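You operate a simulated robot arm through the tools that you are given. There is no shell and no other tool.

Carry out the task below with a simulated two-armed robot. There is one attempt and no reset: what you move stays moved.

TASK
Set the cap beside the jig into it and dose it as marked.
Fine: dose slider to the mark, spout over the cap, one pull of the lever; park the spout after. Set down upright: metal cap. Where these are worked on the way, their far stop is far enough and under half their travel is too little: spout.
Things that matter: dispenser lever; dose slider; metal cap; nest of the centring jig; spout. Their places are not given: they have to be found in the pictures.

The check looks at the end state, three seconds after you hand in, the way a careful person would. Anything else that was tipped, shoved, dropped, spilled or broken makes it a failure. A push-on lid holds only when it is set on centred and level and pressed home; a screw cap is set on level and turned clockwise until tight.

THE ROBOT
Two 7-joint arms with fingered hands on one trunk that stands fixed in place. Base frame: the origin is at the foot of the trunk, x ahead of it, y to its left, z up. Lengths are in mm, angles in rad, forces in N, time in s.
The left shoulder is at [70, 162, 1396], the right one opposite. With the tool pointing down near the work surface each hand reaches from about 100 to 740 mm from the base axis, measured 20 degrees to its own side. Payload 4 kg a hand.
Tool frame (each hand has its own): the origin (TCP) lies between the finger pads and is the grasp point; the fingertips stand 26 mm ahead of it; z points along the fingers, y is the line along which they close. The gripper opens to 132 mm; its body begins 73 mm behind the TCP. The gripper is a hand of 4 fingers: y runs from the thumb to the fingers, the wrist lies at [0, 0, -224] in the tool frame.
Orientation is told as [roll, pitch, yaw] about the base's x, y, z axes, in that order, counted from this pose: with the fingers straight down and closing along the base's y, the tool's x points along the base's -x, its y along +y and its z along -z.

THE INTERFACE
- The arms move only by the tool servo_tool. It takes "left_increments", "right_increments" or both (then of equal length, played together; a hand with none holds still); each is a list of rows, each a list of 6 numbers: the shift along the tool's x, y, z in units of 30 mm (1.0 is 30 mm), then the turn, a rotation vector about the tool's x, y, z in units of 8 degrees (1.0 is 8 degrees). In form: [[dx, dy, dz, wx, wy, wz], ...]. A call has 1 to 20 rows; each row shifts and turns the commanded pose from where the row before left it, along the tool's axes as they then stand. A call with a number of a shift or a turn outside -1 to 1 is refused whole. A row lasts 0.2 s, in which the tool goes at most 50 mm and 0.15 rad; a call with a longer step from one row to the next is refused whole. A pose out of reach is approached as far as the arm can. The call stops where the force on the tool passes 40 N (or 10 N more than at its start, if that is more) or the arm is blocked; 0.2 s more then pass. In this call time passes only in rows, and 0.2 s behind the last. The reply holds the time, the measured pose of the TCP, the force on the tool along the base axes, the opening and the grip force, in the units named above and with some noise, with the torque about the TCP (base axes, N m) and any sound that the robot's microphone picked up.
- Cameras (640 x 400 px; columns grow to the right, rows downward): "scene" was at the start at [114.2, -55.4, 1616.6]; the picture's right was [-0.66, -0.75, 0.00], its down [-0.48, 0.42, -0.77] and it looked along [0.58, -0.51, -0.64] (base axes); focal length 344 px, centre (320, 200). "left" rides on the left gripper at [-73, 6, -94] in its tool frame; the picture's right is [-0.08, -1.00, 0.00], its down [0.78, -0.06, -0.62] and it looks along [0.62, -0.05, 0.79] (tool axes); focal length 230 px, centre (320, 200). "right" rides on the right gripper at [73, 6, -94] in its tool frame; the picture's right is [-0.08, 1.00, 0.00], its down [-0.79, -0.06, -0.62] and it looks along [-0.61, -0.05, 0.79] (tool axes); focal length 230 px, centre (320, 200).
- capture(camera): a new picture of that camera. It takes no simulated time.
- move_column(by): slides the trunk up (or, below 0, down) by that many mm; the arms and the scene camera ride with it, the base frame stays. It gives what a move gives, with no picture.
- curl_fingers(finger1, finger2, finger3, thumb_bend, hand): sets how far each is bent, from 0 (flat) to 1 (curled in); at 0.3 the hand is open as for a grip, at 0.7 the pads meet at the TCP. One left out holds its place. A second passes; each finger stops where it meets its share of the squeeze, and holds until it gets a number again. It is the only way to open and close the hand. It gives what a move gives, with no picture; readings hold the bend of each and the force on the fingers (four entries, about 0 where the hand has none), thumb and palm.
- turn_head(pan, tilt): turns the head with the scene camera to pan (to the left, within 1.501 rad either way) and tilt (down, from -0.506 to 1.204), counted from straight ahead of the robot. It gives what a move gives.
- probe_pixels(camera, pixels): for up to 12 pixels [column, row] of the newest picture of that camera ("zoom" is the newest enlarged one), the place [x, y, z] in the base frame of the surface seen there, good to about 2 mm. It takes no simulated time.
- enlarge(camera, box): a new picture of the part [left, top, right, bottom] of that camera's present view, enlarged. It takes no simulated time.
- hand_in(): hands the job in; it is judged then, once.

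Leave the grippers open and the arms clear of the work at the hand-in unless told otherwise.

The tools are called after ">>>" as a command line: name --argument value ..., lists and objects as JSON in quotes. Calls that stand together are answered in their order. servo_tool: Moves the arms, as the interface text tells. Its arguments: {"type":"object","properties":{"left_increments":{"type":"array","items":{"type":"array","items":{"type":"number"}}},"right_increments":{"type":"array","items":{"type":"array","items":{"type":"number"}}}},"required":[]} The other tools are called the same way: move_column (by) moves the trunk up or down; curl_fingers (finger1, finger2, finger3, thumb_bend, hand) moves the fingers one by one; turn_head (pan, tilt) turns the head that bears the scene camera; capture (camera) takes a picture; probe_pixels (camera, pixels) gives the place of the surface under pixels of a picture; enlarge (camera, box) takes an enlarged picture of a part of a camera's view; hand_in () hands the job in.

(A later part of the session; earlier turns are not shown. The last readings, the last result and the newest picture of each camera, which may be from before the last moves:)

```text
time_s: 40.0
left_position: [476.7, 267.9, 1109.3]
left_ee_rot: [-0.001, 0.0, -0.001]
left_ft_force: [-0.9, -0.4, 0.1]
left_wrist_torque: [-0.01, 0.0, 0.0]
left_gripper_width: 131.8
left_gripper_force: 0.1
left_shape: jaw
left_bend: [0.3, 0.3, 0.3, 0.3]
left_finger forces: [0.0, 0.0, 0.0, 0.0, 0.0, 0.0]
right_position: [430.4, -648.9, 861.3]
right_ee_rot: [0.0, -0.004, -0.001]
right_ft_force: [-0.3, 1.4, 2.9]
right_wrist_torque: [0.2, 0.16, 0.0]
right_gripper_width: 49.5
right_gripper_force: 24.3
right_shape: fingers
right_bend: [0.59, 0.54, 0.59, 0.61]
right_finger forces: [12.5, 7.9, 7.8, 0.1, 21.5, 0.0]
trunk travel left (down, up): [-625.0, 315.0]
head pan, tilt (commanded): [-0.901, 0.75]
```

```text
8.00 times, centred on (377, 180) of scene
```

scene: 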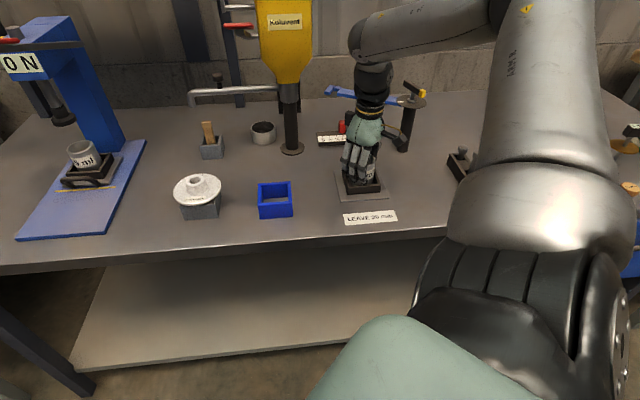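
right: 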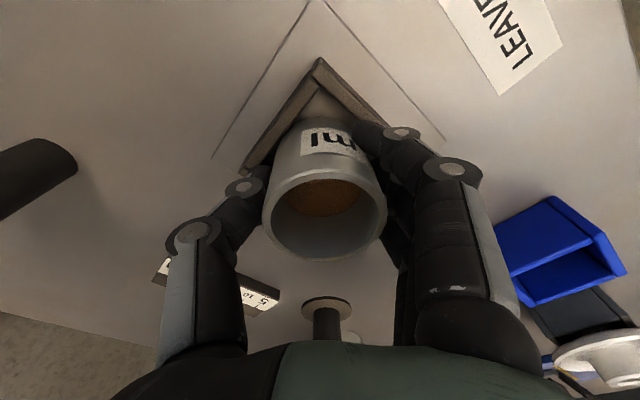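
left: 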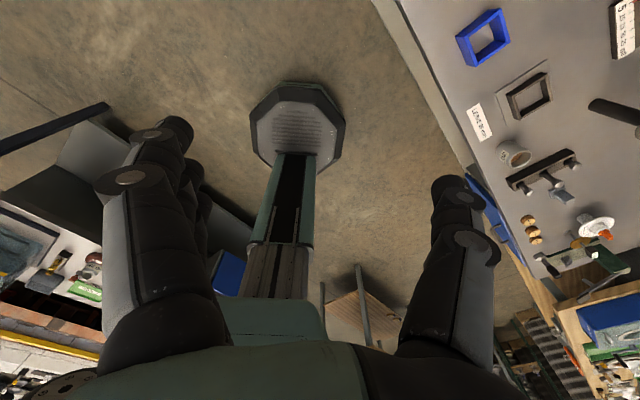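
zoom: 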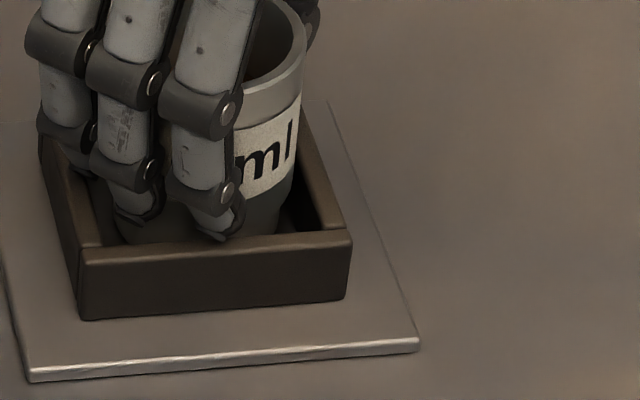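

The rim averages z≈878.7, matching a seated cap (872 + 6.6), so the cap is on the floor or within a millimetre. Because fingertips are near the walls, I'll release by only a few millimetres rather than opening wide, then lift the hand straight up.

>>> curl_fingers --hand "right" --finger1 0.57 --finger2 0.52 --finger3 0.57 --thumb_bend 0.59

>>> enlarge --camera "right" --box '[230, 50, 430, 270]'

>>> enlarge --camera "scene" --box '[345, 155, 409, 205]'

```text
time_s: 41.0
left_position: [475.3, 267.2, 1108.8]
left_ee_rot: [-0.001, 0.0, 0.001]
left_ft_force: [-0.9, -0.7, 0.7]
left_wrist_torque: [0.02, -0.04, -0.04]
left_gripper_width: 131.8
left_gripper_force: 0.0
left_shape: jaw
left_bend: [0.3, 0.3, 0.3, 0.3]
left_finger forces: [0.0, 0.1, 0.1, 0.0, 0.0, 0.1]
right_position: [431.4, -647.8, 862.7]
right_ee_rot: [0.0, -0.006, 0.002]
right_ft_force: [1.8, -3.7, 10.3]
right_wrist_torque: [-0.17, -0.04, 0.02]
right_gripper_width: 52.0
right_gripper_force: 8.7
right_shape: fingers
right_bend: [0.57, 0.51, 0.56, 0.58]
right_finger forces: [5.7, 0.5, 2.4, 0.0, 9.5, 0.1]
trunk travel left (down, up): [-625.0, 315.0]
head pan, tilt (commanded): [-0.901, 0.75]
```

```text
1.82 times, centred on (330, 160) of right
```

zoom: 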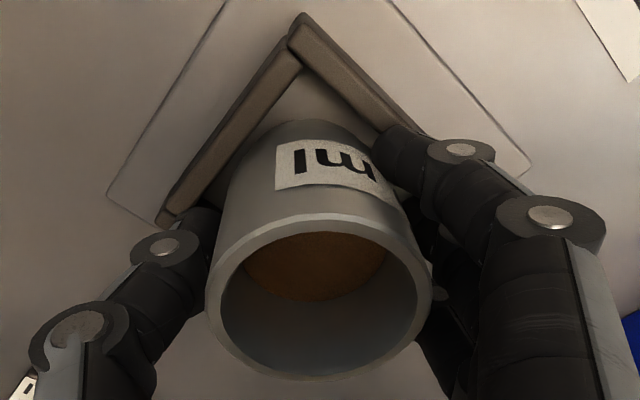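

```text
8.00 times, centred on (377, 180) of scene
```

zoom: 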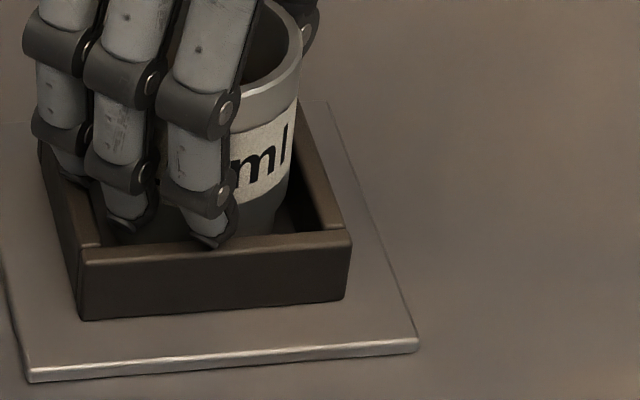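

Opening made the fingertips press on the walls with about 10 N downward. I'll raise the hand 2 mm to relieve that.

>>> servo_tool --right_increments '[[0, 0, -0.07, 0, 0, 0]]'

```text
time_s: 41.4
left_position: [477.6, 267.4, 1109.6]
left_ee_rot: [-0.001, 0.0, 0.001]
left_ft_force: [0.4, -0.6, -0.4]
left_wrist_torque: [-0.01, 0.04, -0.01]
left_gripper_width: 131.9
left_gripper_force: 0.0
left_shape: jaw
left_bend: [0.3, 0.3, 0.3, 0.3]
left_finger forces: [0.1, 0.1, 0.0, 0.0, 0.0, 0.0]
right_position: [429.9, -648.3, 862.1]
right_ee_rot: [0.001, -0.003, 0.001]
right_ft_force: [1.7, -1.3, 2.1]
right_wrist_torque: [-0.09, -0.01, 0.01]
right_gripper_width: 52.6
right_gripper_force: 4.9
right_shape: fingers
right_bend: [0.56, 0.51, 0.56, 0.58]
right_finger forces: [2.3, 1.1, 1.4, 0.0, 5.8, 0.0]
trunk travel left (down, up): [-625.0, 315.0]
head pan, tilt (commanded): [-0.901, 0.75]
```

The downward push dropped to about 2 N and the grip to 5 N. I'll raise another 1.5 mm and then open slightly more.

>>> servo_tool --right_increments '[[0, 0, -0.05, 0, 0, 0]]'

>>> curl_fingers --hand "right" --finger1 0.54 --finger2 0.49 --finger3 0.54 --thumb_bend 0.56

>>> enlarge --camera "right" --box '[230, 50, 430, 270]'

```text
time_s: 41.8
left_position: [477.2, 267.2, 1109.0]
left_ee_rot: [0.0, 0.001, 0.001]
left_ft_force: [0.1, 0.2, -0.1]
left_wrist_torque: [-0.02, -0.01, 0.03]
left_gripper_width: 131.9
left_gripper_force: 0.0
left_shape: jaw
left_bend: [0.3, 0.3, 0.3, 0.3]
left_finger forces: [0.0, 0.0, 0.0, 0.0, 0.0, 0.1]
right_position: [430.0, -646.5, 865.0]
right_ee_rot: [0.005, -0.001, 0.0]
right_ft_force: [0.6, -0.1, 0.0]
right_wrist_torque: [-0.01, -0.03, -0.02]
right_gripper_width: 52.5
right_gripper_force: 3.2
right_shape: fingers
right_bend: [0.55, 0.51, 0.55, 0.58]
right_finger forces: [1.4, 1.3, 1.0, 0.1, 3.2, 0.0]
trunk travel left (down, up): [-625.0, 315.0]
head pan, tilt (commanded): [-0.901, 0.75]
```

```text
time_s: 42.8
left_position: [475.7, 267.7, 1109.2]
left_ee_rot: [0.001, -0.001, -0.001]
left_ft_force: [0.3, -0.6, -0.8]
left_wrist_torque: [0.04, 0.01, 0.0]
left_gripper_width: 131.9
left_gripper_force: 0.0
left_shape: jaw
left_bend: [0.3, 0.3, 0.3, 0.3]
left_finger forces: [0.0, 0.1, 0.0, 0.1, 0.0, 0.0]
right_position: [430.4, -647.1, 866.2]
right_ee_rot: [0.002, -0.004, 0.0]
right_ft_force: [-0.6, -0.5, -0.7]
right_wrist_torque: [0.0, 0.01, 0.0]
right_gripper_width: 55.8
right_gripper_force: 0.1
right_shape: fingers
right_bend: [0.54, 0.49, 0.54, 0.56]
right_finger forces: [0.6, 0.0, 0.1, 0.0, 0.6, 0.0]
trunk travel left (down, up): [-625.0, 315.0]
head pan, tilt (commanded): [-0.901, 0.75]
```

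```text
1.82 times, centred on (330, 160) of right
```

zoom: 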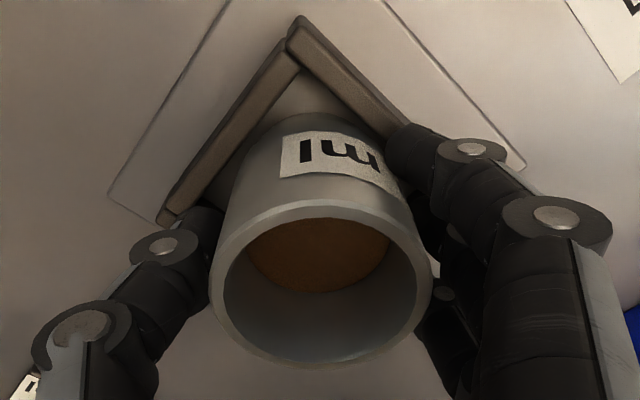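

The grip is almost off at 0.6 N. I'll open a bit more, then lift straight up in small steps.

>>> curl_fingers --hand "right" --finger1 0.52 --finger2 0.47 --finger3 0.52 --thumb_bend 0.53

>>> servo_tool --right_increments '[[0, 0, -0.2, 0, 0, 0], [0, 0, -0.2, 0, 0, 0]]'

>>> capture --camera "right"

>>> enlarge --camera "scene" --box '[345, 145, 409, 205]'

```text
time_s: 43.8
left_position: [476.8, 268.5, 1108.6]
left_ee_rot: [-0.001, 0.002, 0.0]
left_ft_force: [0.4, 0.8, -0.4]
left_wrist_torque: [-0.01, 0.02, -0.01]
left_gripper_width: 132.0
left_gripper_force: 0.1
left_shape: jaw
left_bend: [0.3, 0.3, 0.3, 0.3]
left_finger forces: [0.0, 0.0, 0.0, 0.0, 0.0, 0.1]
right_position: [429.7, -648.0, 865.3]
right_ee_rot: [0.0, -0.004, 0.0]
right_ft_force: [-0.6, 0.0, -0.1]
right_wrist_torque: [-0.01, 0.01, -0.03]
right_gripper_width: 62.0
right_gripper_force: 0.1
right_shape: fingers
right_bend: [0.52, 0.47, 0.52, 0.53]
right_finger forces: [0.0, 0.0, 0.1, 0.0, 0.0, 0.1]
trunk travel left (down, up): [-625.0, 315.0]
head pan, tilt (commanded): [-0.901, 0.75]
```

```text
time_s: 44.4
left_position: [477.6, 267.9, 1109.4]
left_ee_rot: [-0.001, -0.002, 0.001]
left_ft_force: [-0.3, -0.3, 0.0]
left_wrist_torque: [-0.02, -0.02, 0.01]
left_gripper_width: 131.9
left_gripper_force: 0.1
left_shape: jaw
left_bend: [0.3, 0.3, 0.3, 0.3]
left_finger forces: [0.0, 0.0, 0.0, 0.0, 0.0, 0.0]
right_position: [429.8, -646.2, 876.2]
right_ee_rot: [0.003, -0.004, 0.001]
right_ft_force: [0.5, 0.3, -0.5]
right_wrist_torque: [0.02, -0.02, 0.01]
right_gripper_width: 61.9
right_gripper_force: 0.1
right_shape: fingers
right_bend: [0.52, 0.47, 0.52, 0.53]
right_finger forces: [0.0, 0.1, 0.1, 0.0, 0.0, 0.0]
trunk travel left (down, up): [-625.0, 315.0]
head pan, tilt (commanded): [-0.901, 0.75]
```

```text
taken
```

right: 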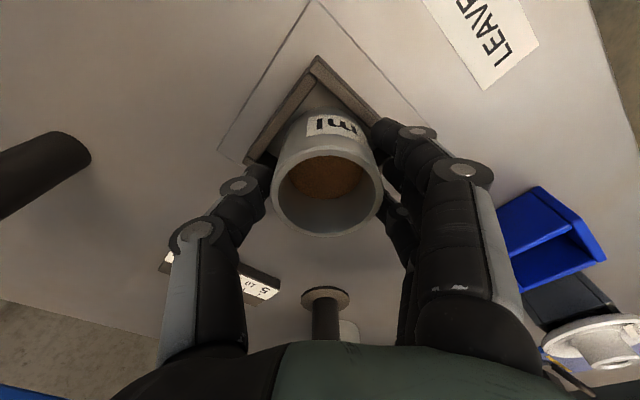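

```text
6.67 times, centred on (377, 175) of scene
```

zoom: 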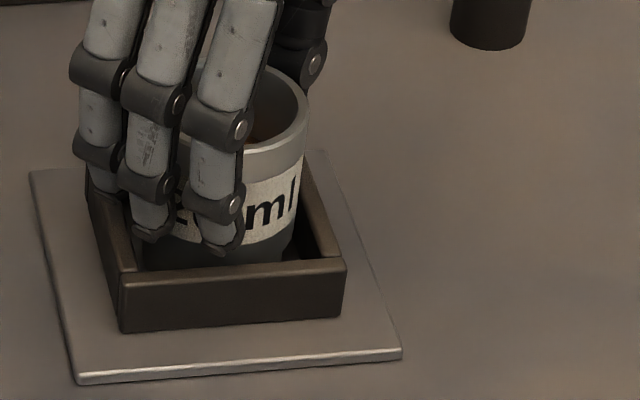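

The hand rose 11 mm and the cap stayed in the nest. I'll open the fingers more and lift clear to z≈1000.

>>> curl_fingers --hand "right" --finger1 0.42 --finger2 0.42 --finger3 0.42 --thumb_bend 0.42

>>> servo_tool --right_increments '[[0, 0, -0.4, 0, 0, 0], [0, 0, -0.8, 0, 0, 0], [0, 0, -0.8, 0, 0, 0], [0, 0, -0.8, 0, 0, 0], [0, 0, -0.8, 0, 0, 0], [0, 0, -0.5, 0, 0, 0]]'

>>> capture --camera "right"

>>> capture --camera "scene"

>>> enlarge --camera "scene" --box '[335, 145, 399, 205]'

```text
time_s: 45.4
left_position: [476.5, 267.9, 1107.9]
left_ee_rot: [0.0, 0.001, 0.001]
left_ft_force: [-0.6, 0.7, -0.3]
left_wrist_torque: [0.0, -0.02, -0.04]
left_gripper_width: 131.9
left_gripper_force: 0.1
left_shape: jaw
left_bend: [0.3, 0.3, 0.3, 0.3]
left_finger forces: [0.1, 0.0, 0.1, 0.0, 0.0, 0.0]
right_position: [430.7, -646.6, 876.8]
right_ee_rot: [0.0, -0.004, 0.0]
right_ft_force: [1.0, -0.2, -0.1]
right_wrist_torque: [-0.02, 0.01, -0.02]
right_gripper_width: 96.3
right_gripper_force: 0.0
right_shape: fingers
right_bend: [0.42, 0.42, 0.42, 0.42]
right_finger forces: [0.0, 0.1, 0.0, 0.1, 0.1, 0.0]
trunk travel left (down, up): [-625.0, 315.0]
head pan, tilt (commanded): [-0.901, 0.75]
```

```text
time_s: 46.8
left_position: [475.8, 268.2, 1108.3]
left_ee_rot: [0.001, -0.001, 0.0]
left_ft_force: [-0.6, 0.0, -1.0]
left_wrist_torque: [0.02, -0.02, 0.03]
left_gripper_width: 131.9
left_gripper_force: 0.0
left_shape: jaw
left_bend: [0.3, 0.3, 0.3, 0.3]
left_finger forces: [0.1, 0.0, 0.0, 0.0, 0.1, 0.0]
right_position: [429.2, -646.0, 1001.6]
right_ee_rot: [0.002, -0.003, 0.001]
right_ft_force: [-0.2, 0.4, -0.2]
right_wrist_torque: [-0.01, 0.0, 0.02]
right_gripper_width: 96.3
right_gripper_force: 0.1
right_shape: fingers
right_bend: [0.42, 0.42, 0.42, 0.42]
right_finger forces: [0.0, 0.1, 0.1, 0.1, 0.0, 0.0]
trunk travel left (down, up): [-625.0, 315.0]
head pan, tilt (commanded): [-0.901, 0.75]
```

```text
taken
```

right: 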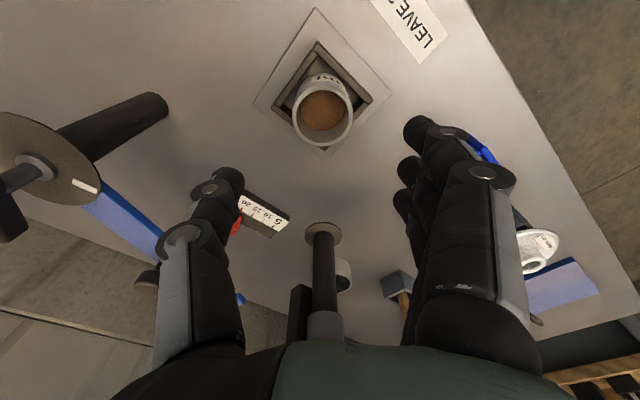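

```text
taken
```

scene: 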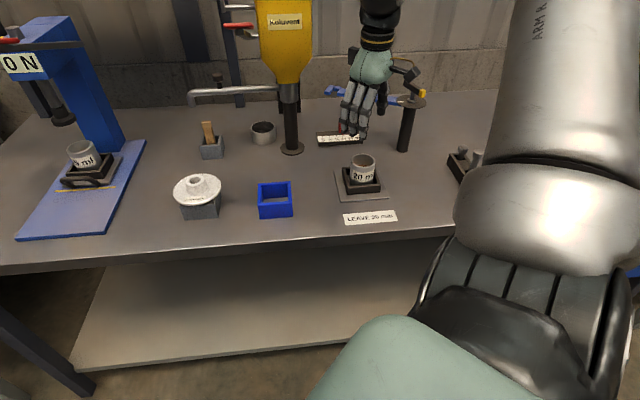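

```text
6.67 times, centred on (367, 175) of scene
```

zoom: 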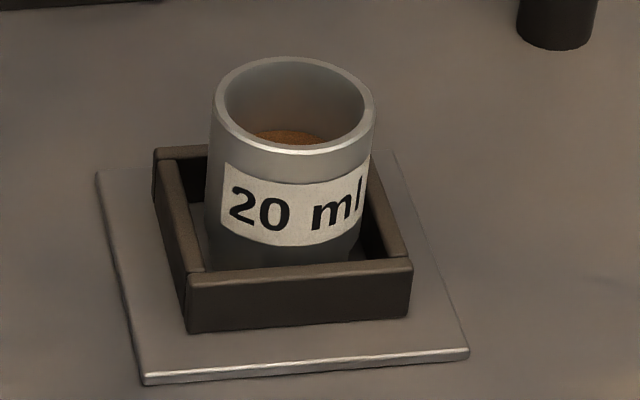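

The cap stands upright in the nest. Next is the spout, so I'll zoom on it and probe its rod, knob, tip and pivot.

>>> enlarge --camera "scene" --box '[180, 60, 308, 140]'

>>> probe_pixels --camera "zoom" --pixels '[[188, 68], [172, 70], [204, 70], [188, 90], [188, 110], [60, 160], [55, 210], [120, 155], [250, 145], [350, 138], [440, 132], [540, 180]]'

```text
5.00 times, centred on (244, 100) of scene
```

zoom: 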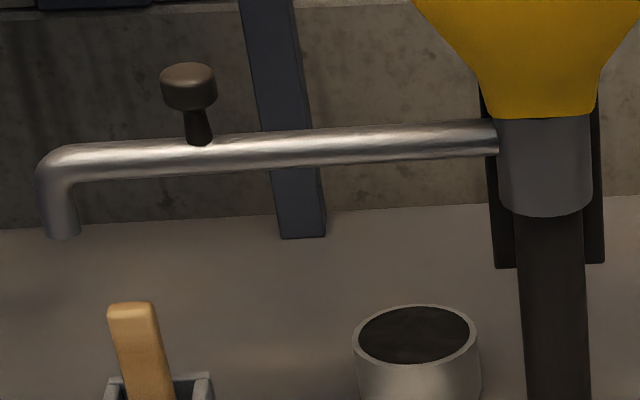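

```text
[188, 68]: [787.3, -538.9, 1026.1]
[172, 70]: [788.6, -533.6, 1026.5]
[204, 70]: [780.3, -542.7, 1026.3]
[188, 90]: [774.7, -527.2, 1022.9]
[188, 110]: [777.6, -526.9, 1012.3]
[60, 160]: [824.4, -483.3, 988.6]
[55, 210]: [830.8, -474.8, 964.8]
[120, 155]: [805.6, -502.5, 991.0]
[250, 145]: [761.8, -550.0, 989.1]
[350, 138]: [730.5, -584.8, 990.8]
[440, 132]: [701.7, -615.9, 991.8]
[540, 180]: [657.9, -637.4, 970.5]
```

The post axis is about (669,-650). The spout rod is about 15 mm thick at z≈987 and points at 45°, with its tip at radius ≈235. The nest is also about 238 mm from the post, at 178°. So the spout must swing counter-clockwise round the robot's side by about 134°. I'll move the hand to free space left-front of the lever, at about (530,-380,1080), to set up a hooked orientation.

>>> servo_tool --right_increments '[[0, 0, -0.8, 0, 0, 0], [0, 0, -0.8, 0, 0, 0], [-0.3, 0.9, -0.15, 0, 0, 0], [-0.35, 0.9, -0.15, 0, 0, 0], [-0.35, 0.9, -0.15, 0, 0, 0], [-0.35, 0.9, -0.15, 0, 0, 0], [-0.4, 0.9, -0.15, 0, 0, 0], [-0.4, 0.9, -0.15, 0, 0, 0], [-0.4, 0.9, -0.15, 0, 0, 0], [-0.4, 0.9, 0, 0, 0, 0], [-0.4, 0.9, 0, 0, 0, 0], [0, 0.75, 0, 0, 0, 0]]'

>>> servo_tool --right_increments '[[0, 0, 0, 0, 0, -0.9375], [0, 0, 0, 0, 0, -0.9375], [0, 0, 0, 0, 0, -0.9375], [0, 0, 0, 0, 0, -0.9375], [0, 0, 0, 0, 0, -0.9375], [0, 0, 0, 0, 0, -0.9375]]'

>>> capture --camera "scene"

```text
time_s: 49.4
left_position: [476.5, 268.9, 1110.2]
left_ee_rot: [0.0, -0.001, 0.0]
left_ft_force: [-0.3, 0.1, -0.1]
left_wrist_torque: [0.0, -0.01, 0.04]
left_gripper_width: 131.7
left_gripper_force: 0.1
left_shape: jaw
left_bend: [0.3, 0.3, 0.3, 0.3]
left_finger forces: [0.0, 0.0, 0.1, 0.1, 0.1, 0.1]
right_position: [531.1, -382.7, 1081.6]
right_ee_rot: [-0.001, -0.003, -0.001]
right_ft_force: [0.8, 0.4, -0.8]
right_wrist_torque: [0.01, 0.01, -0.03]
right_gripper_width: 96.3
right_gripper_force: 0.2
right_shape: fingers
right_bend: [0.42, 0.42, 0.42, 0.42]
right_finger forces: [0.0, 0.0, 0.0, 0.1, 0.0, 0.1]
trunk travel left (down, up): [-625.0, 315.0]
head pan, tilt (commanded): [-0.901, 0.75]
```

```text
time_s: 50.8
left_position: [475.7, 268.2, 1108.7]
left_ee_rot: [0.0, -0.001, 0.0]
left_ft_force: [0.7, -0.7, -0.1]
left_wrist_torque: [-0.02, 0.0, 0.03]
left_gripper_width: 131.8
left_gripper_force: 0.1
left_shape: jaw
left_bend: [0.3, 0.3, 0.3, 0.3]
left_finger forces: [0.0, 0.0, 0.0, 0.0, 0.0, 0.1]
right_position: [530.0, -380.0, 1081.0]
right_ee_rot: [0.0, -0.002, 0.788]
right_ft_force: [0.3, 0.1, 0.7]
right_wrist_torque: [-0.02, -0.01, -0.02]
right_gripper_width: 96.5
right_gripper_force: 0.0
right_shape: fingers
right_bend: [0.42, 0.42, 0.42, 0.42]
right_finger forces: [0.0, 0.1, 0.0, 0.0, 0.0, 0.0]
trunk travel left (down, up): [-625.0, 315.0]
head pan, tilt (commanded): [-0.901, 0.75]
```

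```text
taken
```

scene: 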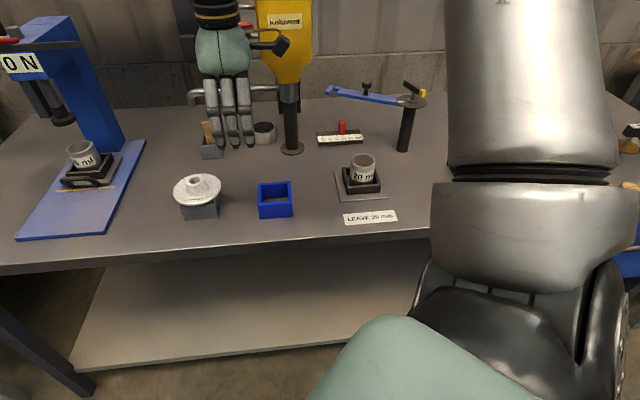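

Yaw +45° works. Now I'll tilt 50° so the tool points away from the robot and downward, with the fingers on the near-lower side and the thumb on the far-upper side, ready to hook behind the rod.

>>> servo_tool --right_increments '[[0, 0, 0, 0.893, 0, 0], [0, 0, 0, 0.893, 0, 0], [0, 0, 0, 0.893, 0, 0], [0, 0, 0, 0.893, 0, 0], [0, 0, 0, 0.893, 0, 0], [0, 0, 0, 0.893, 0, 0], [0, 0, 0, 0.893, 0, 0]]'

>>> capture --camera "scene"

>>> capture --camera "right"

```text
time_s: 52.4
left_position: [477.2, 268.0, 1107.9]
left_ee_rot: [0.0, 0.002, 0.0]
left_ft_force: [1.4, 0.1, 0.6]
left_wrist_torque: [0.0, 0.01, 0.0]
left_gripper_width: 132.0
left_gripper_force: 0.1
left_shape: jaw
left_bend: [0.3, 0.3, 0.3, 0.3]
left_finger forces: [0.0, 0.1, 0.0, 0.0, 0.0, 0.1]
right_position: [531.1, -380.7, 1079.9]
right_ee_rot: [-0.876, -0.002, 0.784]
right_ft_force: [1.2, -0.3, -0.4]
right_wrist_torque: [0.04, 0.02, 0.0]
right_gripper_width: 96.7
right_gripper_force: 0.0
right_shape: fingers
right_bend: [0.42, 0.42, 0.42, 0.42]
right_finger forces: [0.0, 0.0, 0.0, 0.1, 0.0, 0.1]
trunk travel left (down, up): [-625.0, 315.0]
head pan, tilt (commanded): [-0.901, 0.75]
```

```text
taken
```

scene: 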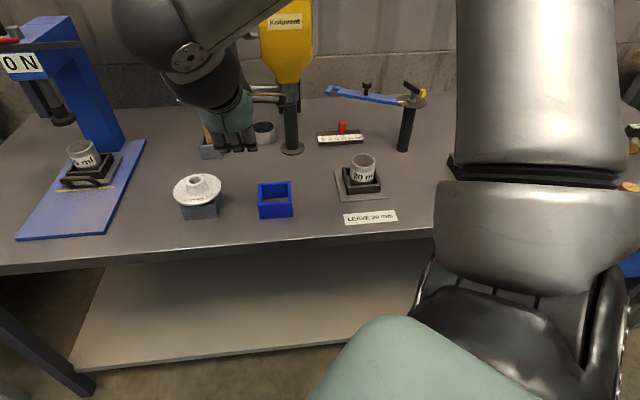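

```text
taken
```

right: 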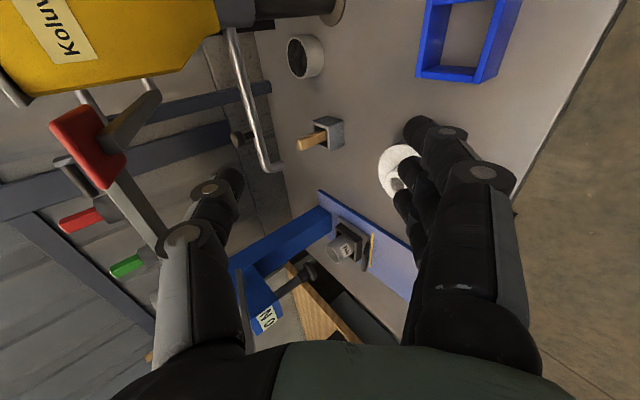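

The hooked orientation is reached. In the hand camera I see the spout rod from (235,40) to (270,165), its knob at (240,140), and the lever's red grip at (85,150). I'll probe these to plan clearances.

>>> probe_pixels --camera "right" --pixels '[[75, 130], [100, 170], [105, 125], [140, 105], [88, 100], [120, 150], [240, 60], [250, 110], [262, 155], [275, 165], [240, 138], [310, 140]]'

>>> enlarge --camera "right" --box '[20, 10, 340, 210]'

```text
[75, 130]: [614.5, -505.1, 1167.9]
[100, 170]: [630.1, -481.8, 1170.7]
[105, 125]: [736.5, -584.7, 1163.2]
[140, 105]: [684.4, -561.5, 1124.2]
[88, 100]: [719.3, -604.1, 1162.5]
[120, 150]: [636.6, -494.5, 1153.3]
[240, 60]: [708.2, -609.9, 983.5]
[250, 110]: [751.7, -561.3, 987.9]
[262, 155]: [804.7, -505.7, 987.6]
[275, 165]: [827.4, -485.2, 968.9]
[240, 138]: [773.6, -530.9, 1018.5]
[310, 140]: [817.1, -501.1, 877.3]
```

```text
2.00 times, centred on (180, 110) of right
```

zoom: 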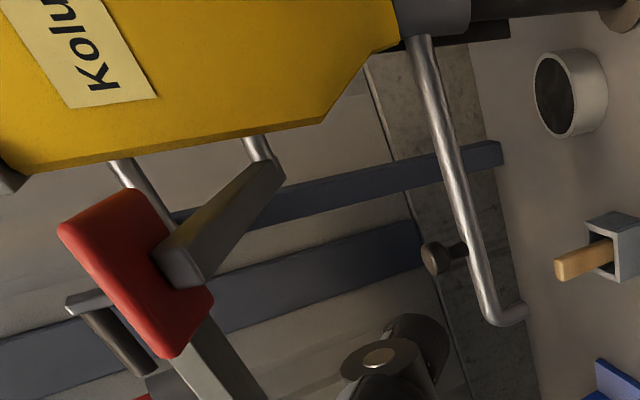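

The lever's arm and grip lie at lateral position 80–119 and z≥1124. I'll hook the rod at radius ≈210, between its knob and tip, well to the left of the lever. First I'll set the fingers to 0.5, then go sideways 117 mm, then forward to a pre-approach 130 mm short of the rod.

>>> curl_fingers --hand "right" --finger1 0.5 --finger2 0.5 --finger3 0.5 --thumb_bend 0.5

>>> servo_tool --right_increments '[[-0.975, 0, 0, 0, 0, 0], [-0.975, 0, 0, 0, 0, 0], [-0.975, 0, 0, 0, 0, 0], [-0.975, 0, 0, 0, 0, 0], [0, -0.63, 0.836, 0, 0, 0], [0, -0.63, 0.836, 0, 0, 0], [0, -0.63, 0.836, 0, 0, 0], [0, -0.63, 0.836, 0, 0, 0], [0, -0.63, 0.836, 0, 0, 0], [0, -0.63, 0.836, 0, 0, 0]]'

>>> capture --camera "right"

>>> capture --camera "scene"

```text
time_s: 53.4
left_position: [476.7, 267.8, 1108.5]
left_ee_rot: [0.001, 0.0, -0.002]
left_ft_force: [0.3, 0.5, 0.3]
left_wrist_torque: [0.0, 0.01, 0.01]
left_gripper_width: 131.7
left_gripper_force: 0.1
left_shape: jaw
left_bend: [0.3, 0.3, 0.3, 0.3]
left_finger forces: [0.1, 0.1, 0.1, 0.0, 0.0, 0.0]
right_position: [530.3, -381.1, 1080.4]
right_ee_rot: [-0.874, -0.003, 0.786]
right_ft_force: [0.3, -0.8, -0.1]
right_wrist_torque: [-0.03, 0.02, 0.04]
right_gripper_width: 71.3
right_gripper_force: 0.2
right_shape: fingers
right_bend: [0.5, 0.5, 0.5, 0.5]
right_finger forces: [0.0, 0.0, 0.0, 0.0, 0.0, 0.0]
trunk travel left (down, up): [-625.0, 315.0]
head pan, tilt (commanded): [-0.901, 0.75]
```

```text
time_s: 55.6
left_position: [477.1, 266.9, 1109.2]
left_ee_rot: [0.0, 0.003, 0.002]
left_ft_force: [-0.3, -0.7, -0.3]
left_wrist_torque: [0.03, 0.02, -0.05]
left_gripper_width: 131.7
left_gripper_force: 0.0
left_shape: jaw
left_bend: [0.3, 0.3, 0.3, 0.3]
left_finger forces: [0.1, 0.1, 0.0, 0.0, 0.0, 0.0]
right_position: [743.5, -492.1, 1063.2]
right_ee_rot: [-0.873, -0.002, 0.785]
right_ft_force: [0.0, 0.0, -0.2]
right_wrist_torque: [0.0, 0.01, -0.04]
right_gripper_width: 71.4
right_gripper_force: 0.0
right_shape: fingers
right_bend: [0.5, 0.5, 0.5, 0.5]
right_finger forces: [0.1, 0.1, 0.1, 0.0, 0.1, 0.1]
right hand out of reach, approached as far as the arm can: row 2, 3, 4
trunk travel left (down, up): [-625.0, 315.0]
head pan, tilt (commanded): [-0.901, 0.75]
```

```text
taken
```

right: 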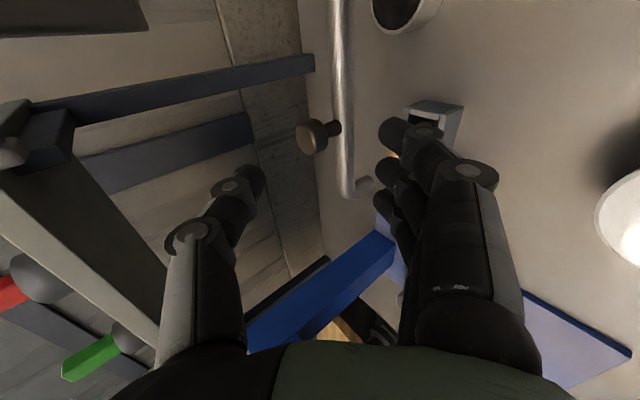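

```text
taken
```

scene: 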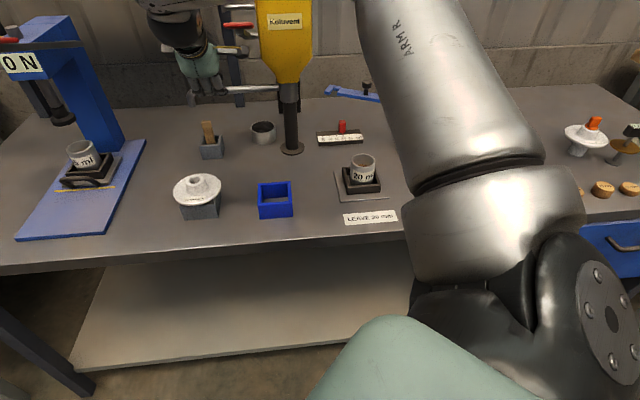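

The sideways rows were cut short by the arm's inner limit, so the hand is at (743,-492,1063), further right than planned. The camera bracket may be close under the lever. No force is felt. I'll zoom in to check the lever.

>>> enlarge --camera "scene" --box '[140, 0, 320, 120]'

```text
3.33 times, centred on (230, 60) of scene
```

zoom: 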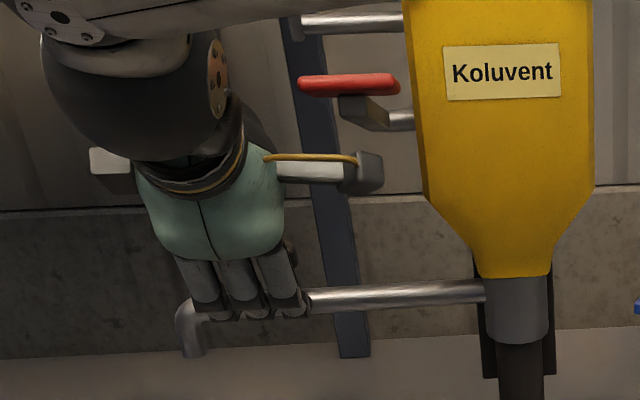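

The lever is untouched and the bracket is clear of it. I'll shift 48 mm left so I'm beyond the spout's knob, and 20 mm along tool y, so the rod sits midway between thumb and fingers 94 mm ahead.

>>> servo_tool --right_increments '[[-0.8, 0, 0, 0, 0, 0], [-0.8, 0, 0, 0, 0, 0], [0, 0.5, 0, 0, 0, 0]]'

>>> capture --camera "right"

>>> enlarge --camera "scene" --box '[140, 0, 320, 120]'

```text
time_s: 56.4
left_position: [476.3, 267.5, 1109.7]
left_ee_rot: [-0.001, 0.0, 0.0]
left_ft_force: [-0.3, 0.2, 0.1]
left_wrist_torque: [0.03, -0.03, -0.02]
left_gripper_width: 132.0
left_gripper_force: 0.1
left_shape: jaw
left_bend: [0.3, 0.3, 0.3, 0.3]
left_finger forces: [0.0, 0.0, 0.0, 0.0, 0.0, 0.1]
right_position: [767.8, -449.5, 1056.5]
right_ee_rot: [-0.875, -0.003, 0.786]
right_ft_force: [-0.1, 0.8, 0.2]
right_wrist_torque: [-0.01, -0.03, -0.02]
right_gripper_width: 71.4
right_gripper_force: 0.0
right_shape: fingers
right_bend: [0.5, 0.5, 0.5, 0.5]
right_finger forces: [0.0, 0.1, 0.0, 0.0, 0.0, 0.0]
trunk travel left (down, up): [-625.0, 315.0]
head pan, tilt (commanded): [-0.901, 0.75]
```

```text
taken
```

right: 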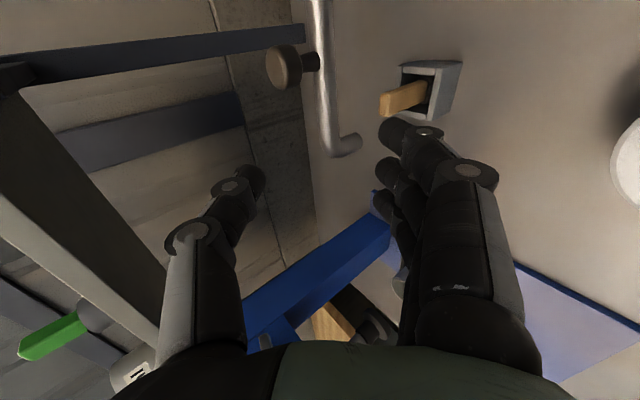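

```text
3.33 times, centred on (230, 60) of scene
```

zoom: 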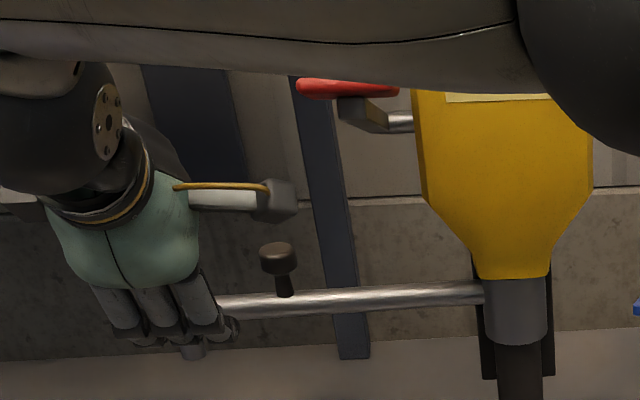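

The hand is now at radius ≈212 and the rod end sits between thumb and fingers in view, at (340,145). I'll check the brush handle's top height below, and where the forearm is relative to the lever.

>>> probe_pixels --camera "right" --pixels '[[386, 102], [382, 110], [395, 95], [328, 60], [330, 110], [345, 145], [325, 130], [338, 150], [288, 68], [425, 100]]'

>>> probe_pixels --camera "zoom" --pixels '[[100, 40], [250, 50], [400, 60], [500, 60], [600, 80], [330, 88], [280, 200], [375, 118], [50, 150], [130, 240]]'

```text
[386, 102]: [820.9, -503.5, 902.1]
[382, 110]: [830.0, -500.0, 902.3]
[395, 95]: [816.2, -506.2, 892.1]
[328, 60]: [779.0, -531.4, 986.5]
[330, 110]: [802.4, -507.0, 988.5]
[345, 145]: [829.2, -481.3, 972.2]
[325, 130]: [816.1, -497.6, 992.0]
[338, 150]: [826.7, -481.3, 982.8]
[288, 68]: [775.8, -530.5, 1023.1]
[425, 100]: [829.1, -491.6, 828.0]
```

```text
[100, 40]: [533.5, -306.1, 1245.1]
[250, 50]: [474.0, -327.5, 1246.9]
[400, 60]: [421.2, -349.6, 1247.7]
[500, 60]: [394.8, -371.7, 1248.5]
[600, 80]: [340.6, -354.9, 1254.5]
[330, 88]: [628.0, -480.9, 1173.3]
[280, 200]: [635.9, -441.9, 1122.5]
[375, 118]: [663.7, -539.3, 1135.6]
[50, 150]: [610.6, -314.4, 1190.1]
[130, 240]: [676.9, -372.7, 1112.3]
```

The forearm is at z≈1245, far from the lever, and the brush handle top is z≈902. To avoid catching the spout's down-bend, I'll curl the three fingers fully and use only the thumb as a hook behind the rod. I'll set that and look.

>>> curl_fingers --hand "right" --finger1 1.0 --finger2 1.0 --finger3 1.0 --thumb_bend 0.48

>>> capture --camera "right"

```text
time_s: 57.4
left_position: [477.7, 269.2, 1109.4]
left_ee_rot: [0.0, 0.001, 0.0]
left_ft_force: [-0.5, -0.4, 0.4]
left_wrist_torque: [0.0, 0.0, -0.02]
left_gripper_width: 132.1
left_gripper_force: 0.0
left_shape: jaw
left_bend: [0.3, 0.3, 0.3, 0.3]
left_finger forces: [0.1, 0.1, 0.1, 0.0, 0.0, 0.0]
right_position: [768.6, -448.1, 1054.9]
right_ee_rot: [-0.874, -0.004, 0.784]
right_ft_force: [-0.6, -0.2, -0.8]
right_wrist_torque: [-0.03, 0.0, 0.04]
right_gripper_width: 48.5
right_gripper_force: 0.2
right_shape: fingers
right_bend: [1.0, 1.0, 1.0, 0.48]
right_finger forces: [0.1, 0.0, 0.0, 0.0, 0.0, 0.0]
trunk travel left (down, up): [-625.0, 315.0]
head pan, tilt (commanded): [-0.901, 0.75]
```

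```text
taken
```

right: 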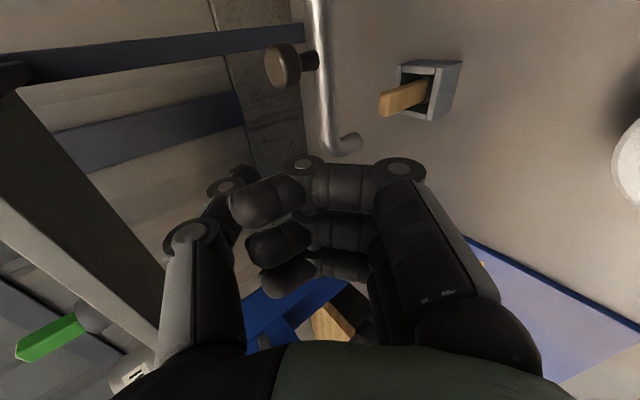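

The three fingers now form a bar about 24 mm behind the grasp point, with the thumb tip reaching past. I'll advance 94 mm along the tool axis so the rod lies just in front of the bar with the thumb behind it.

>>> servo_tool --right_increments '[[0, 0.06, 0.7, 0, 0, 0], [0, 0.06, 0.8, 0, 0, 0], [0, 0.05, 0.7, 0, 0, 0], [0, 0.04, 0.5, 0, 0, 0], [0, 0, 0.3, 0, 0, 0]]'

>>> capture --camera "right"

>>> enlarge --camera "scene" --box '[150, 30, 310, 130]'

```text
time_s: 58.6
left_position: [476.9, 268.6, 1109.6]
left_ee_rot: [-0.001, 0.001, 0.0]
left_ft_force: [0.0, 0.9, 0.7]
left_wrist_torque: [0.0, -0.05, 0.01]
left_gripper_width: 132.2
left_gripper_force: 0.0
left_shape: jaw
left_bend: [0.3, 0.3, 0.3, 0.3]
left_finger forces: [0.0, 0.1, 0.1, 0.0, 0.1, 0.0]
right_position: [790.1, -502.0, 996.1]
right_ee_rot: [-0.873, -0.004, 0.787]
right_ft_force: [0.6, -0.5, 0.1]
right_wrist_torque: [-0.01, -0.02, -0.01]
right_gripper_width: 48.8
right_gripper_force: 0.1
right_shape: fingers
right_bend: [1.0, 1.0, 1.0, 0.48]
right_finger forces: [0.0, 0.0, 0.0, 0.1, 0.1, 0.0]
right hand out of reach, approached as far as the arm can: row 2, 3, 4, 5
trunk travel left (down, up): [-625.0, 315.0]
head pan, tilt (commanded): [-0.901, 0.75]
```

```text
taken
```

right: 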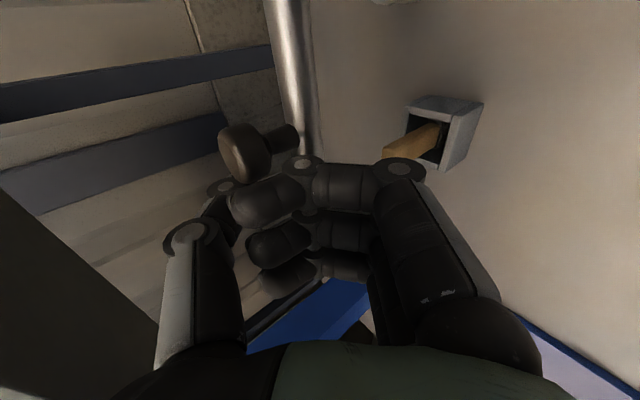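

```text
4.00 times, centred on (230, 80) of scene
```

zoom: 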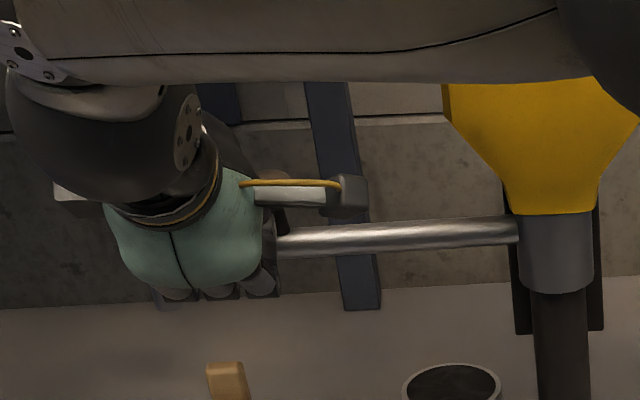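

The arm ran out of reach at (790,-502,996), radius ≈190, with the rod about 22 mm ahead of the grasp point. Tilting 5° more and turning the hand 10° toward the shoulder line gains reach, so I'll do that in place.

>>> servo_tool --right_increments '[[0, 0, 0, 0.625, 0, 0], [0, 0, 0, 0, -0.512, -0.359], [0, 0, 0, 0, -0.512, -0.359]]'

```text
time_s: 59.4
left_position: [475.0, 268.2, 1110.3]
left_ee_rot: [-0.001, 0.0, 0.001]
left_ft_force: [-0.5, -0.6, 0.6]
left_wrist_torque: [-0.01, 0.0, 0.0]
left_gripper_width: 131.8
left_gripper_force: 0.1
left_shape: jaw
left_bend: [0.3, 0.3, 0.3, 0.3]
left_finger forces: [0.0, 0.1, 0.0, 0.0, 0.0, 0.0]
right_position: [788.3, -501.4, 995.9]
right_ee_rot: [-0.962, -0.003, 0.961]
right_ft_force: [-0.5, 0.7, 0.2]
right_wrist_torque: [0.01, -0.01, -0.02]
right_gripper_width: 48.8
right_gripper_force: 0.1
right_shape: fingers
right_bend: [1.0, 1.0, 1.0, 0.48]
right_finger forces: [0.0, 0.1, 0.0, 0.0, 0.1, 0.0]
trunk travel left (down, up): [-625.0, 315.0]
head pan, tilt (commanded): [-0.901, 0.75]
```

Heading is now -35° with tilt 55°. The rod is about 24 mm ahead and centred, so I'll advance the last 16 mm with a 4 mm lift on tool -y.

>>> servo_tool --right_increments '[[0, -0.13, 0.25, 0, 0, 0], [0, 0, 0.28, 0, 0, 0]]'

>>> capture --camera "right"

>>> enlarge --camera "scene" --box '[150, 30, 310, 130]'

```text
time_s: 60.0
left_position: [476.6, 268.3, 1109.8]
left_ee_rot: [-0.001, -0.001, 0.001]
left_ft_force: [-0.1, -0.3, 0.4]
left_wrist_torque: [-0.02, 0.01, -0.01]
left_gripper_width: 131.8
left_gripper_force: 0.0
left_shape: jaw
left_bend: [0.3, 0.3, 0.3, 0.3]
left_finger forces: [0.0, 0.0, 0.0, 0.1, 0.0, 0.0]
right_position: [799.9, -510.4, 989.7]
right_ee_rot: [-0.961, -0.002, 0.96]
right_ft_force: [-1.2, 0.0, -0.1]
right_wrist_torque: [0.0, -0.03, -0.05]
right_gripper_width: 49.6
right_gripper_force: 0.5
right_shape: fingers
right_bend: [1.0, 1.0, 1.0, 0.48]
right_finger forces: [1.0, 0.0, 0.0, 0.0, 0.1, 0.0]
trunk travel left (down, up): [-625.0, 315.0]
head pan, tilt (commanded): [-0.901, 0.75]
```

```text
taken
```

right: 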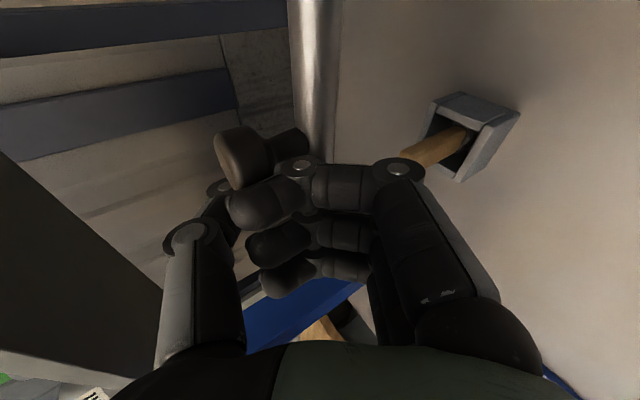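

```text
4.00 times, centred on (230, 80) of scene
```

zoom: 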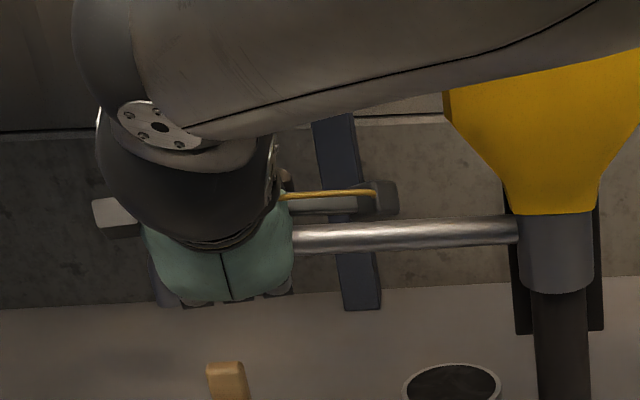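

Finger 1 reads 1 N because its bar touches the spout's knob lightly. I'll slide 8 mm left, away from the knob, then move along tool +y in small steps to bring the thumb against the back of the rod.

>>> servo_tool --right_increments '[[-0.27, 0, 0, 0, 0, 0], [0, 0.2, 0, 0, 0, 0], [0, 0.2, 0, 0, 0, 0]]'

>>> capture --camera "right"

```text
time_s: 60.8
left_position: [476.4, 268.2, 1109.3]
left_ee_rot: [0.001, 0.0, 0.0]
left_ft_force: [-0.3, -0.4, -0.7]
left_wrist_torque: [-0.02, 0.01, 0.04]
left_gripper_width: 131.8
left_gripper_force: 0.1
left_shape: jaw
left_bend: [0.3, 0.3, 0.3, 0.3]
left_finger forces: [0.1, 0.0, 0.0, 0.0, 0.0, 0.1]
right_position: [800.4, -500.1, 980.1]
right_ee_rot: [-0.961, -0.001, 0.959]
right_ft_force: [0.2, -0.2, 0.0]
right_wrist_torque: [0.02, 0.0, -0.03]
right_gripper_width: 48.9
right_gripper_force: 0.0
right_shape: fingers
right_bend: [1.0, 1.0, 1.0, 0.48]
right_finger forces: [0.1, 0.1, 0.0, 0.0, 0.1, 0.0]
trunk travel left (down, up): [-625.0, 315.0]
head pan, tilt (commanded): [-0.901, 0.75]
```

```text
taken
```

right: 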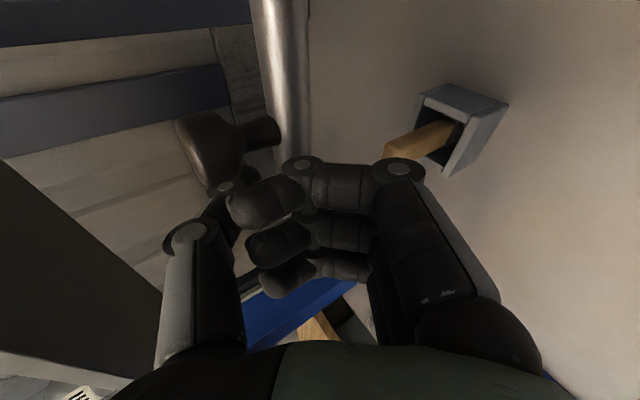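

No contact now. I'll continue another 12 mm along tool +y to meet the rod with the thumb.

>>> servo_tool --right_increments '[[0, 0.15, 0, 0, 0, 0], [0, 0.15, 0, 0, 0, 0], [0, 0.1, 0, 0, 0, 0]]'

>>> enlarge --camera "scene" --box '[150, 30, 310, 130]'

```text
time_s: 61.6
left_position: [476.4, 267.9, 1109.0]
left_ee_rot: [0.002, -0.001, 0.001]
left_ft_force: [-0.3, -0.1, 0.7]
left_wrist_torque: [-0.02, 0.01, -0.02]
left_gripper_width: 132.0
left_gripper_force: 0.0
left_shape: jaw
left_bend: [0.3, 0.3, 0.3, 0.3]
left_finger forces: [0.1, 0.0, 0.0, 0.0, 0.0, 0.0]
right_position: [794.3, -495.9, 970.8]
right_ee_rot: [-0.962, -0.004, 0.96]
right_ft_force: [-0.5, 0.1, 0.1]
right_wrist_torque: [0.0, -0.01, -0.02]
right_gripper_width: 48.9
right_gripper_force: 0.1
right_shape: fingers
right_bend: [1.0, 1.0, 1.0, 0.48]
right_finger forces: [0.0, 0.0, 0.0, 0.0, 0.1, 0.1]
trunk travel left (down, up): [-625.0, 315.0]
head pan, tilt (commanded): [-0.901, 0.75]
```

```text
4.00 times, centred on (230, 80) of scene
```

zoom: 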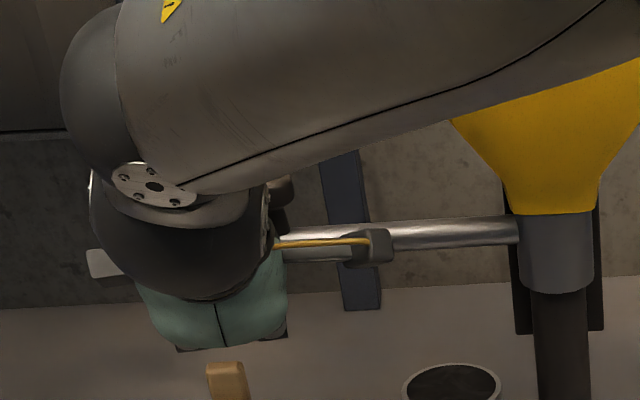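

No contact yet. Closing the thumb a bit will also make a better hook behind the rod, so I'll bend it to 0.58 and read the force.

>>> curl_fingers --hand "right" --thumb_bend 0.58

>>> capture --camera "right"

```text
time_s: 62.6
left_position: [476.4, 268.1, 1109.3]
left_ee_rot: [0.0, 0.0, 0.002]
left_ft_force: [-0.3, -0.1, -0.6]
left_wrist_torque: [0.0, -0.01, -0.01]
left_gripper_width: 132.0
left_gripper_force: 0.2
left_shape: jaw
left_bend: [0.3, 0.3, 0.3, 0.3]
left_finger forces: [0.0, 0.0, 0.1, 0.1, 0.0, 0.1]
right_position: [794.8, -496.0, 970.4]
right_ee_rot: [-0.964, -0.003, 0.96]
right_ft_force: [1.6, -0.8, 5.0]
right_wrist_torque: [-0.08, -0.13, 0.02]
right_gripper_width: 45.3
right_gripper_force: 2.0
right_shape: fingers
right_bend: [1.0, 1.0, 1.0, 0.56]
right_finger forces: [0.0, 0.0, 0.0, 0.0, 4.3, 0.0]
trunk travel left (down, up): [-625.0, 315.0]
head pan, tilt (commanded): [-0.901, 0.75]
```

```text
taken
```

right: 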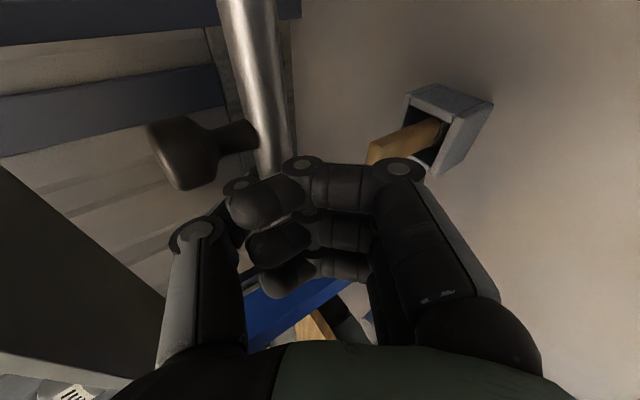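

The reaction is mostly upward, so the thumb sits on top of the rod rather than behind it and would slip. A proper grasp is better, with thumb above and fingers 1 and 2 below, keeping finger 3 curled clear of the spout's down-bend. I'll open the thumb, lift back along -y, and retreat 40 mm to reset the fingers.

>>> curl_fingers --hand "right" --thumb_bend 0.46

>>> servo_tool --right_increments '[[0, -0.25, 0, 0, 0, 0], [0, -0.25, 0, 0, 0, 0], [0, -0.2, 0, 0, 0, 0], [0, 0, -0.5, 0, 0, 0], [0, 0, -0.5, 0, 0, 0], [0, 0, -0.4, 0, 0, 0]]'

>>> curl_fingers --hand "right" --finger1 0.45 --finger2 0.45 --finger3 1.0 --thumb_bend 0.46

>>> capture --camera "right"

```text
time_s: 63.6
left_position: [476.6, 268.2, 1109.2]
left_ee_rot: [0.0, -0.001, 0.001]
left_ft_force: [-0.5, 0.6, -0.5]
left_wrist_torque: [-0.01, -0.02, 0.01]
left_gripper_width: 132.1
left_gripper_force: 0.1
left_shape: jaw
left_bend: [0.3, 0.3, 0.3, 0.3]
left_finger forces: [0.0, 0.0, 0.1, 0.0, 0.1, 0.0]
right_position: [794.0, -495.7, 970.3]
right_ee_rot: [-0.96, -0.001, 0.961]
right_ft_force: [0.2, 0.4, -0.6]
right_wrist_torque: [0.01, 0.03, 0.0]
right_gripper_width: 49.9
right_gripper_force: 0.1
right_shape: fingers
right_bend: [1.0, 1.0, 1.0, 0.46]
right_finger forces: [0.0, 0.1, 0.0, 0.0, 0.0, 0.0]
trunk travel left (down, up): [-625.0, 315.0]
head pan, tilt (commanded): [-0.901, 0.75]
```

```text
time_s: 65.0
left_position: [475.1, 268.1, 1109.1]
left_ee_rot: [0.0, 0.0, 0.0]
left_ft_force: [-0.9, 0.4, 0.3]
left_wrist_torque: [-0.02, -0.04, -0.03]
left_gripper_width: 131.8
left_gripper_force: 0.1
left_shape: jaw
left_bend: [0.3, 0.3, 0.3, 0.3]
left_finger forces: [0.1, 0.0, 0.0, 0.0, 0.0, 0.1]
right_position: [775.9, -485.2, 1011.2]
right_ee_rot: [-0.962, -0.003, 0.96]
right_ft_force: [0.5, 0.2, 0.3]
right_wrist_torque: [-0.03, 0.02, 0.01]
right_gripper_width: 50.0
right_gripper_force: 0.1
right_shape: fingers
right_bend: [1.0, 1.0, 1.0, 0.46]
right_finger forces: [0.0, 0.1, 0.0, 0.1, 0.1, 0.0]
trunk travel left (down, up): [-625.0, 315.0]
head pan, tilt (commanded): [-0.901, 0.75]
```

```text
time_s: 66.0
left_position: [477.0, 268.3, 1108.5]
left_ee_rot: [-0.001, 0.0, 0.001]
left_ft_force: [0.1, -1.0, -0.6]
left_wrist_torque: [0.0, 0.0, -0.01]
left_gripper_width: 131.6
left_gripper_force: 0.1
left_shape: jaw
left_bend: [0.3, 0.3, 0.3, 0.3]
left_finger forces: [0.0, 0.0, 0.1, 0.0, 0.1, 0.0]
right_position: [776.3, -484.4, 1009.9]
right_ee_rot: [-0.963, -0.001, 0.959]
right_ft_force: [0.3, 0.8, 0.2]
right_wrist_torque: [-0.01, 0.05, 0.02]
right_gripper_width: 84.7
right_gripper_force: 0.1
right_shape: fingers
right_bend: [0.45, 0.45, 1.0, 0.46]
right_finger forces: [0.0, 0.0, 0.1, 0.0, 0.0, 0.1]
trunk travel left (down, up): [-625.0, 315.0]
head pan, tilt (commanded): [-0.901, 0.75]
```

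```text
taken
```

right: 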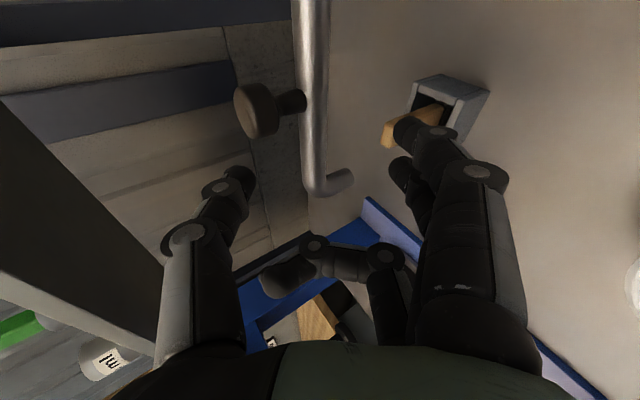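

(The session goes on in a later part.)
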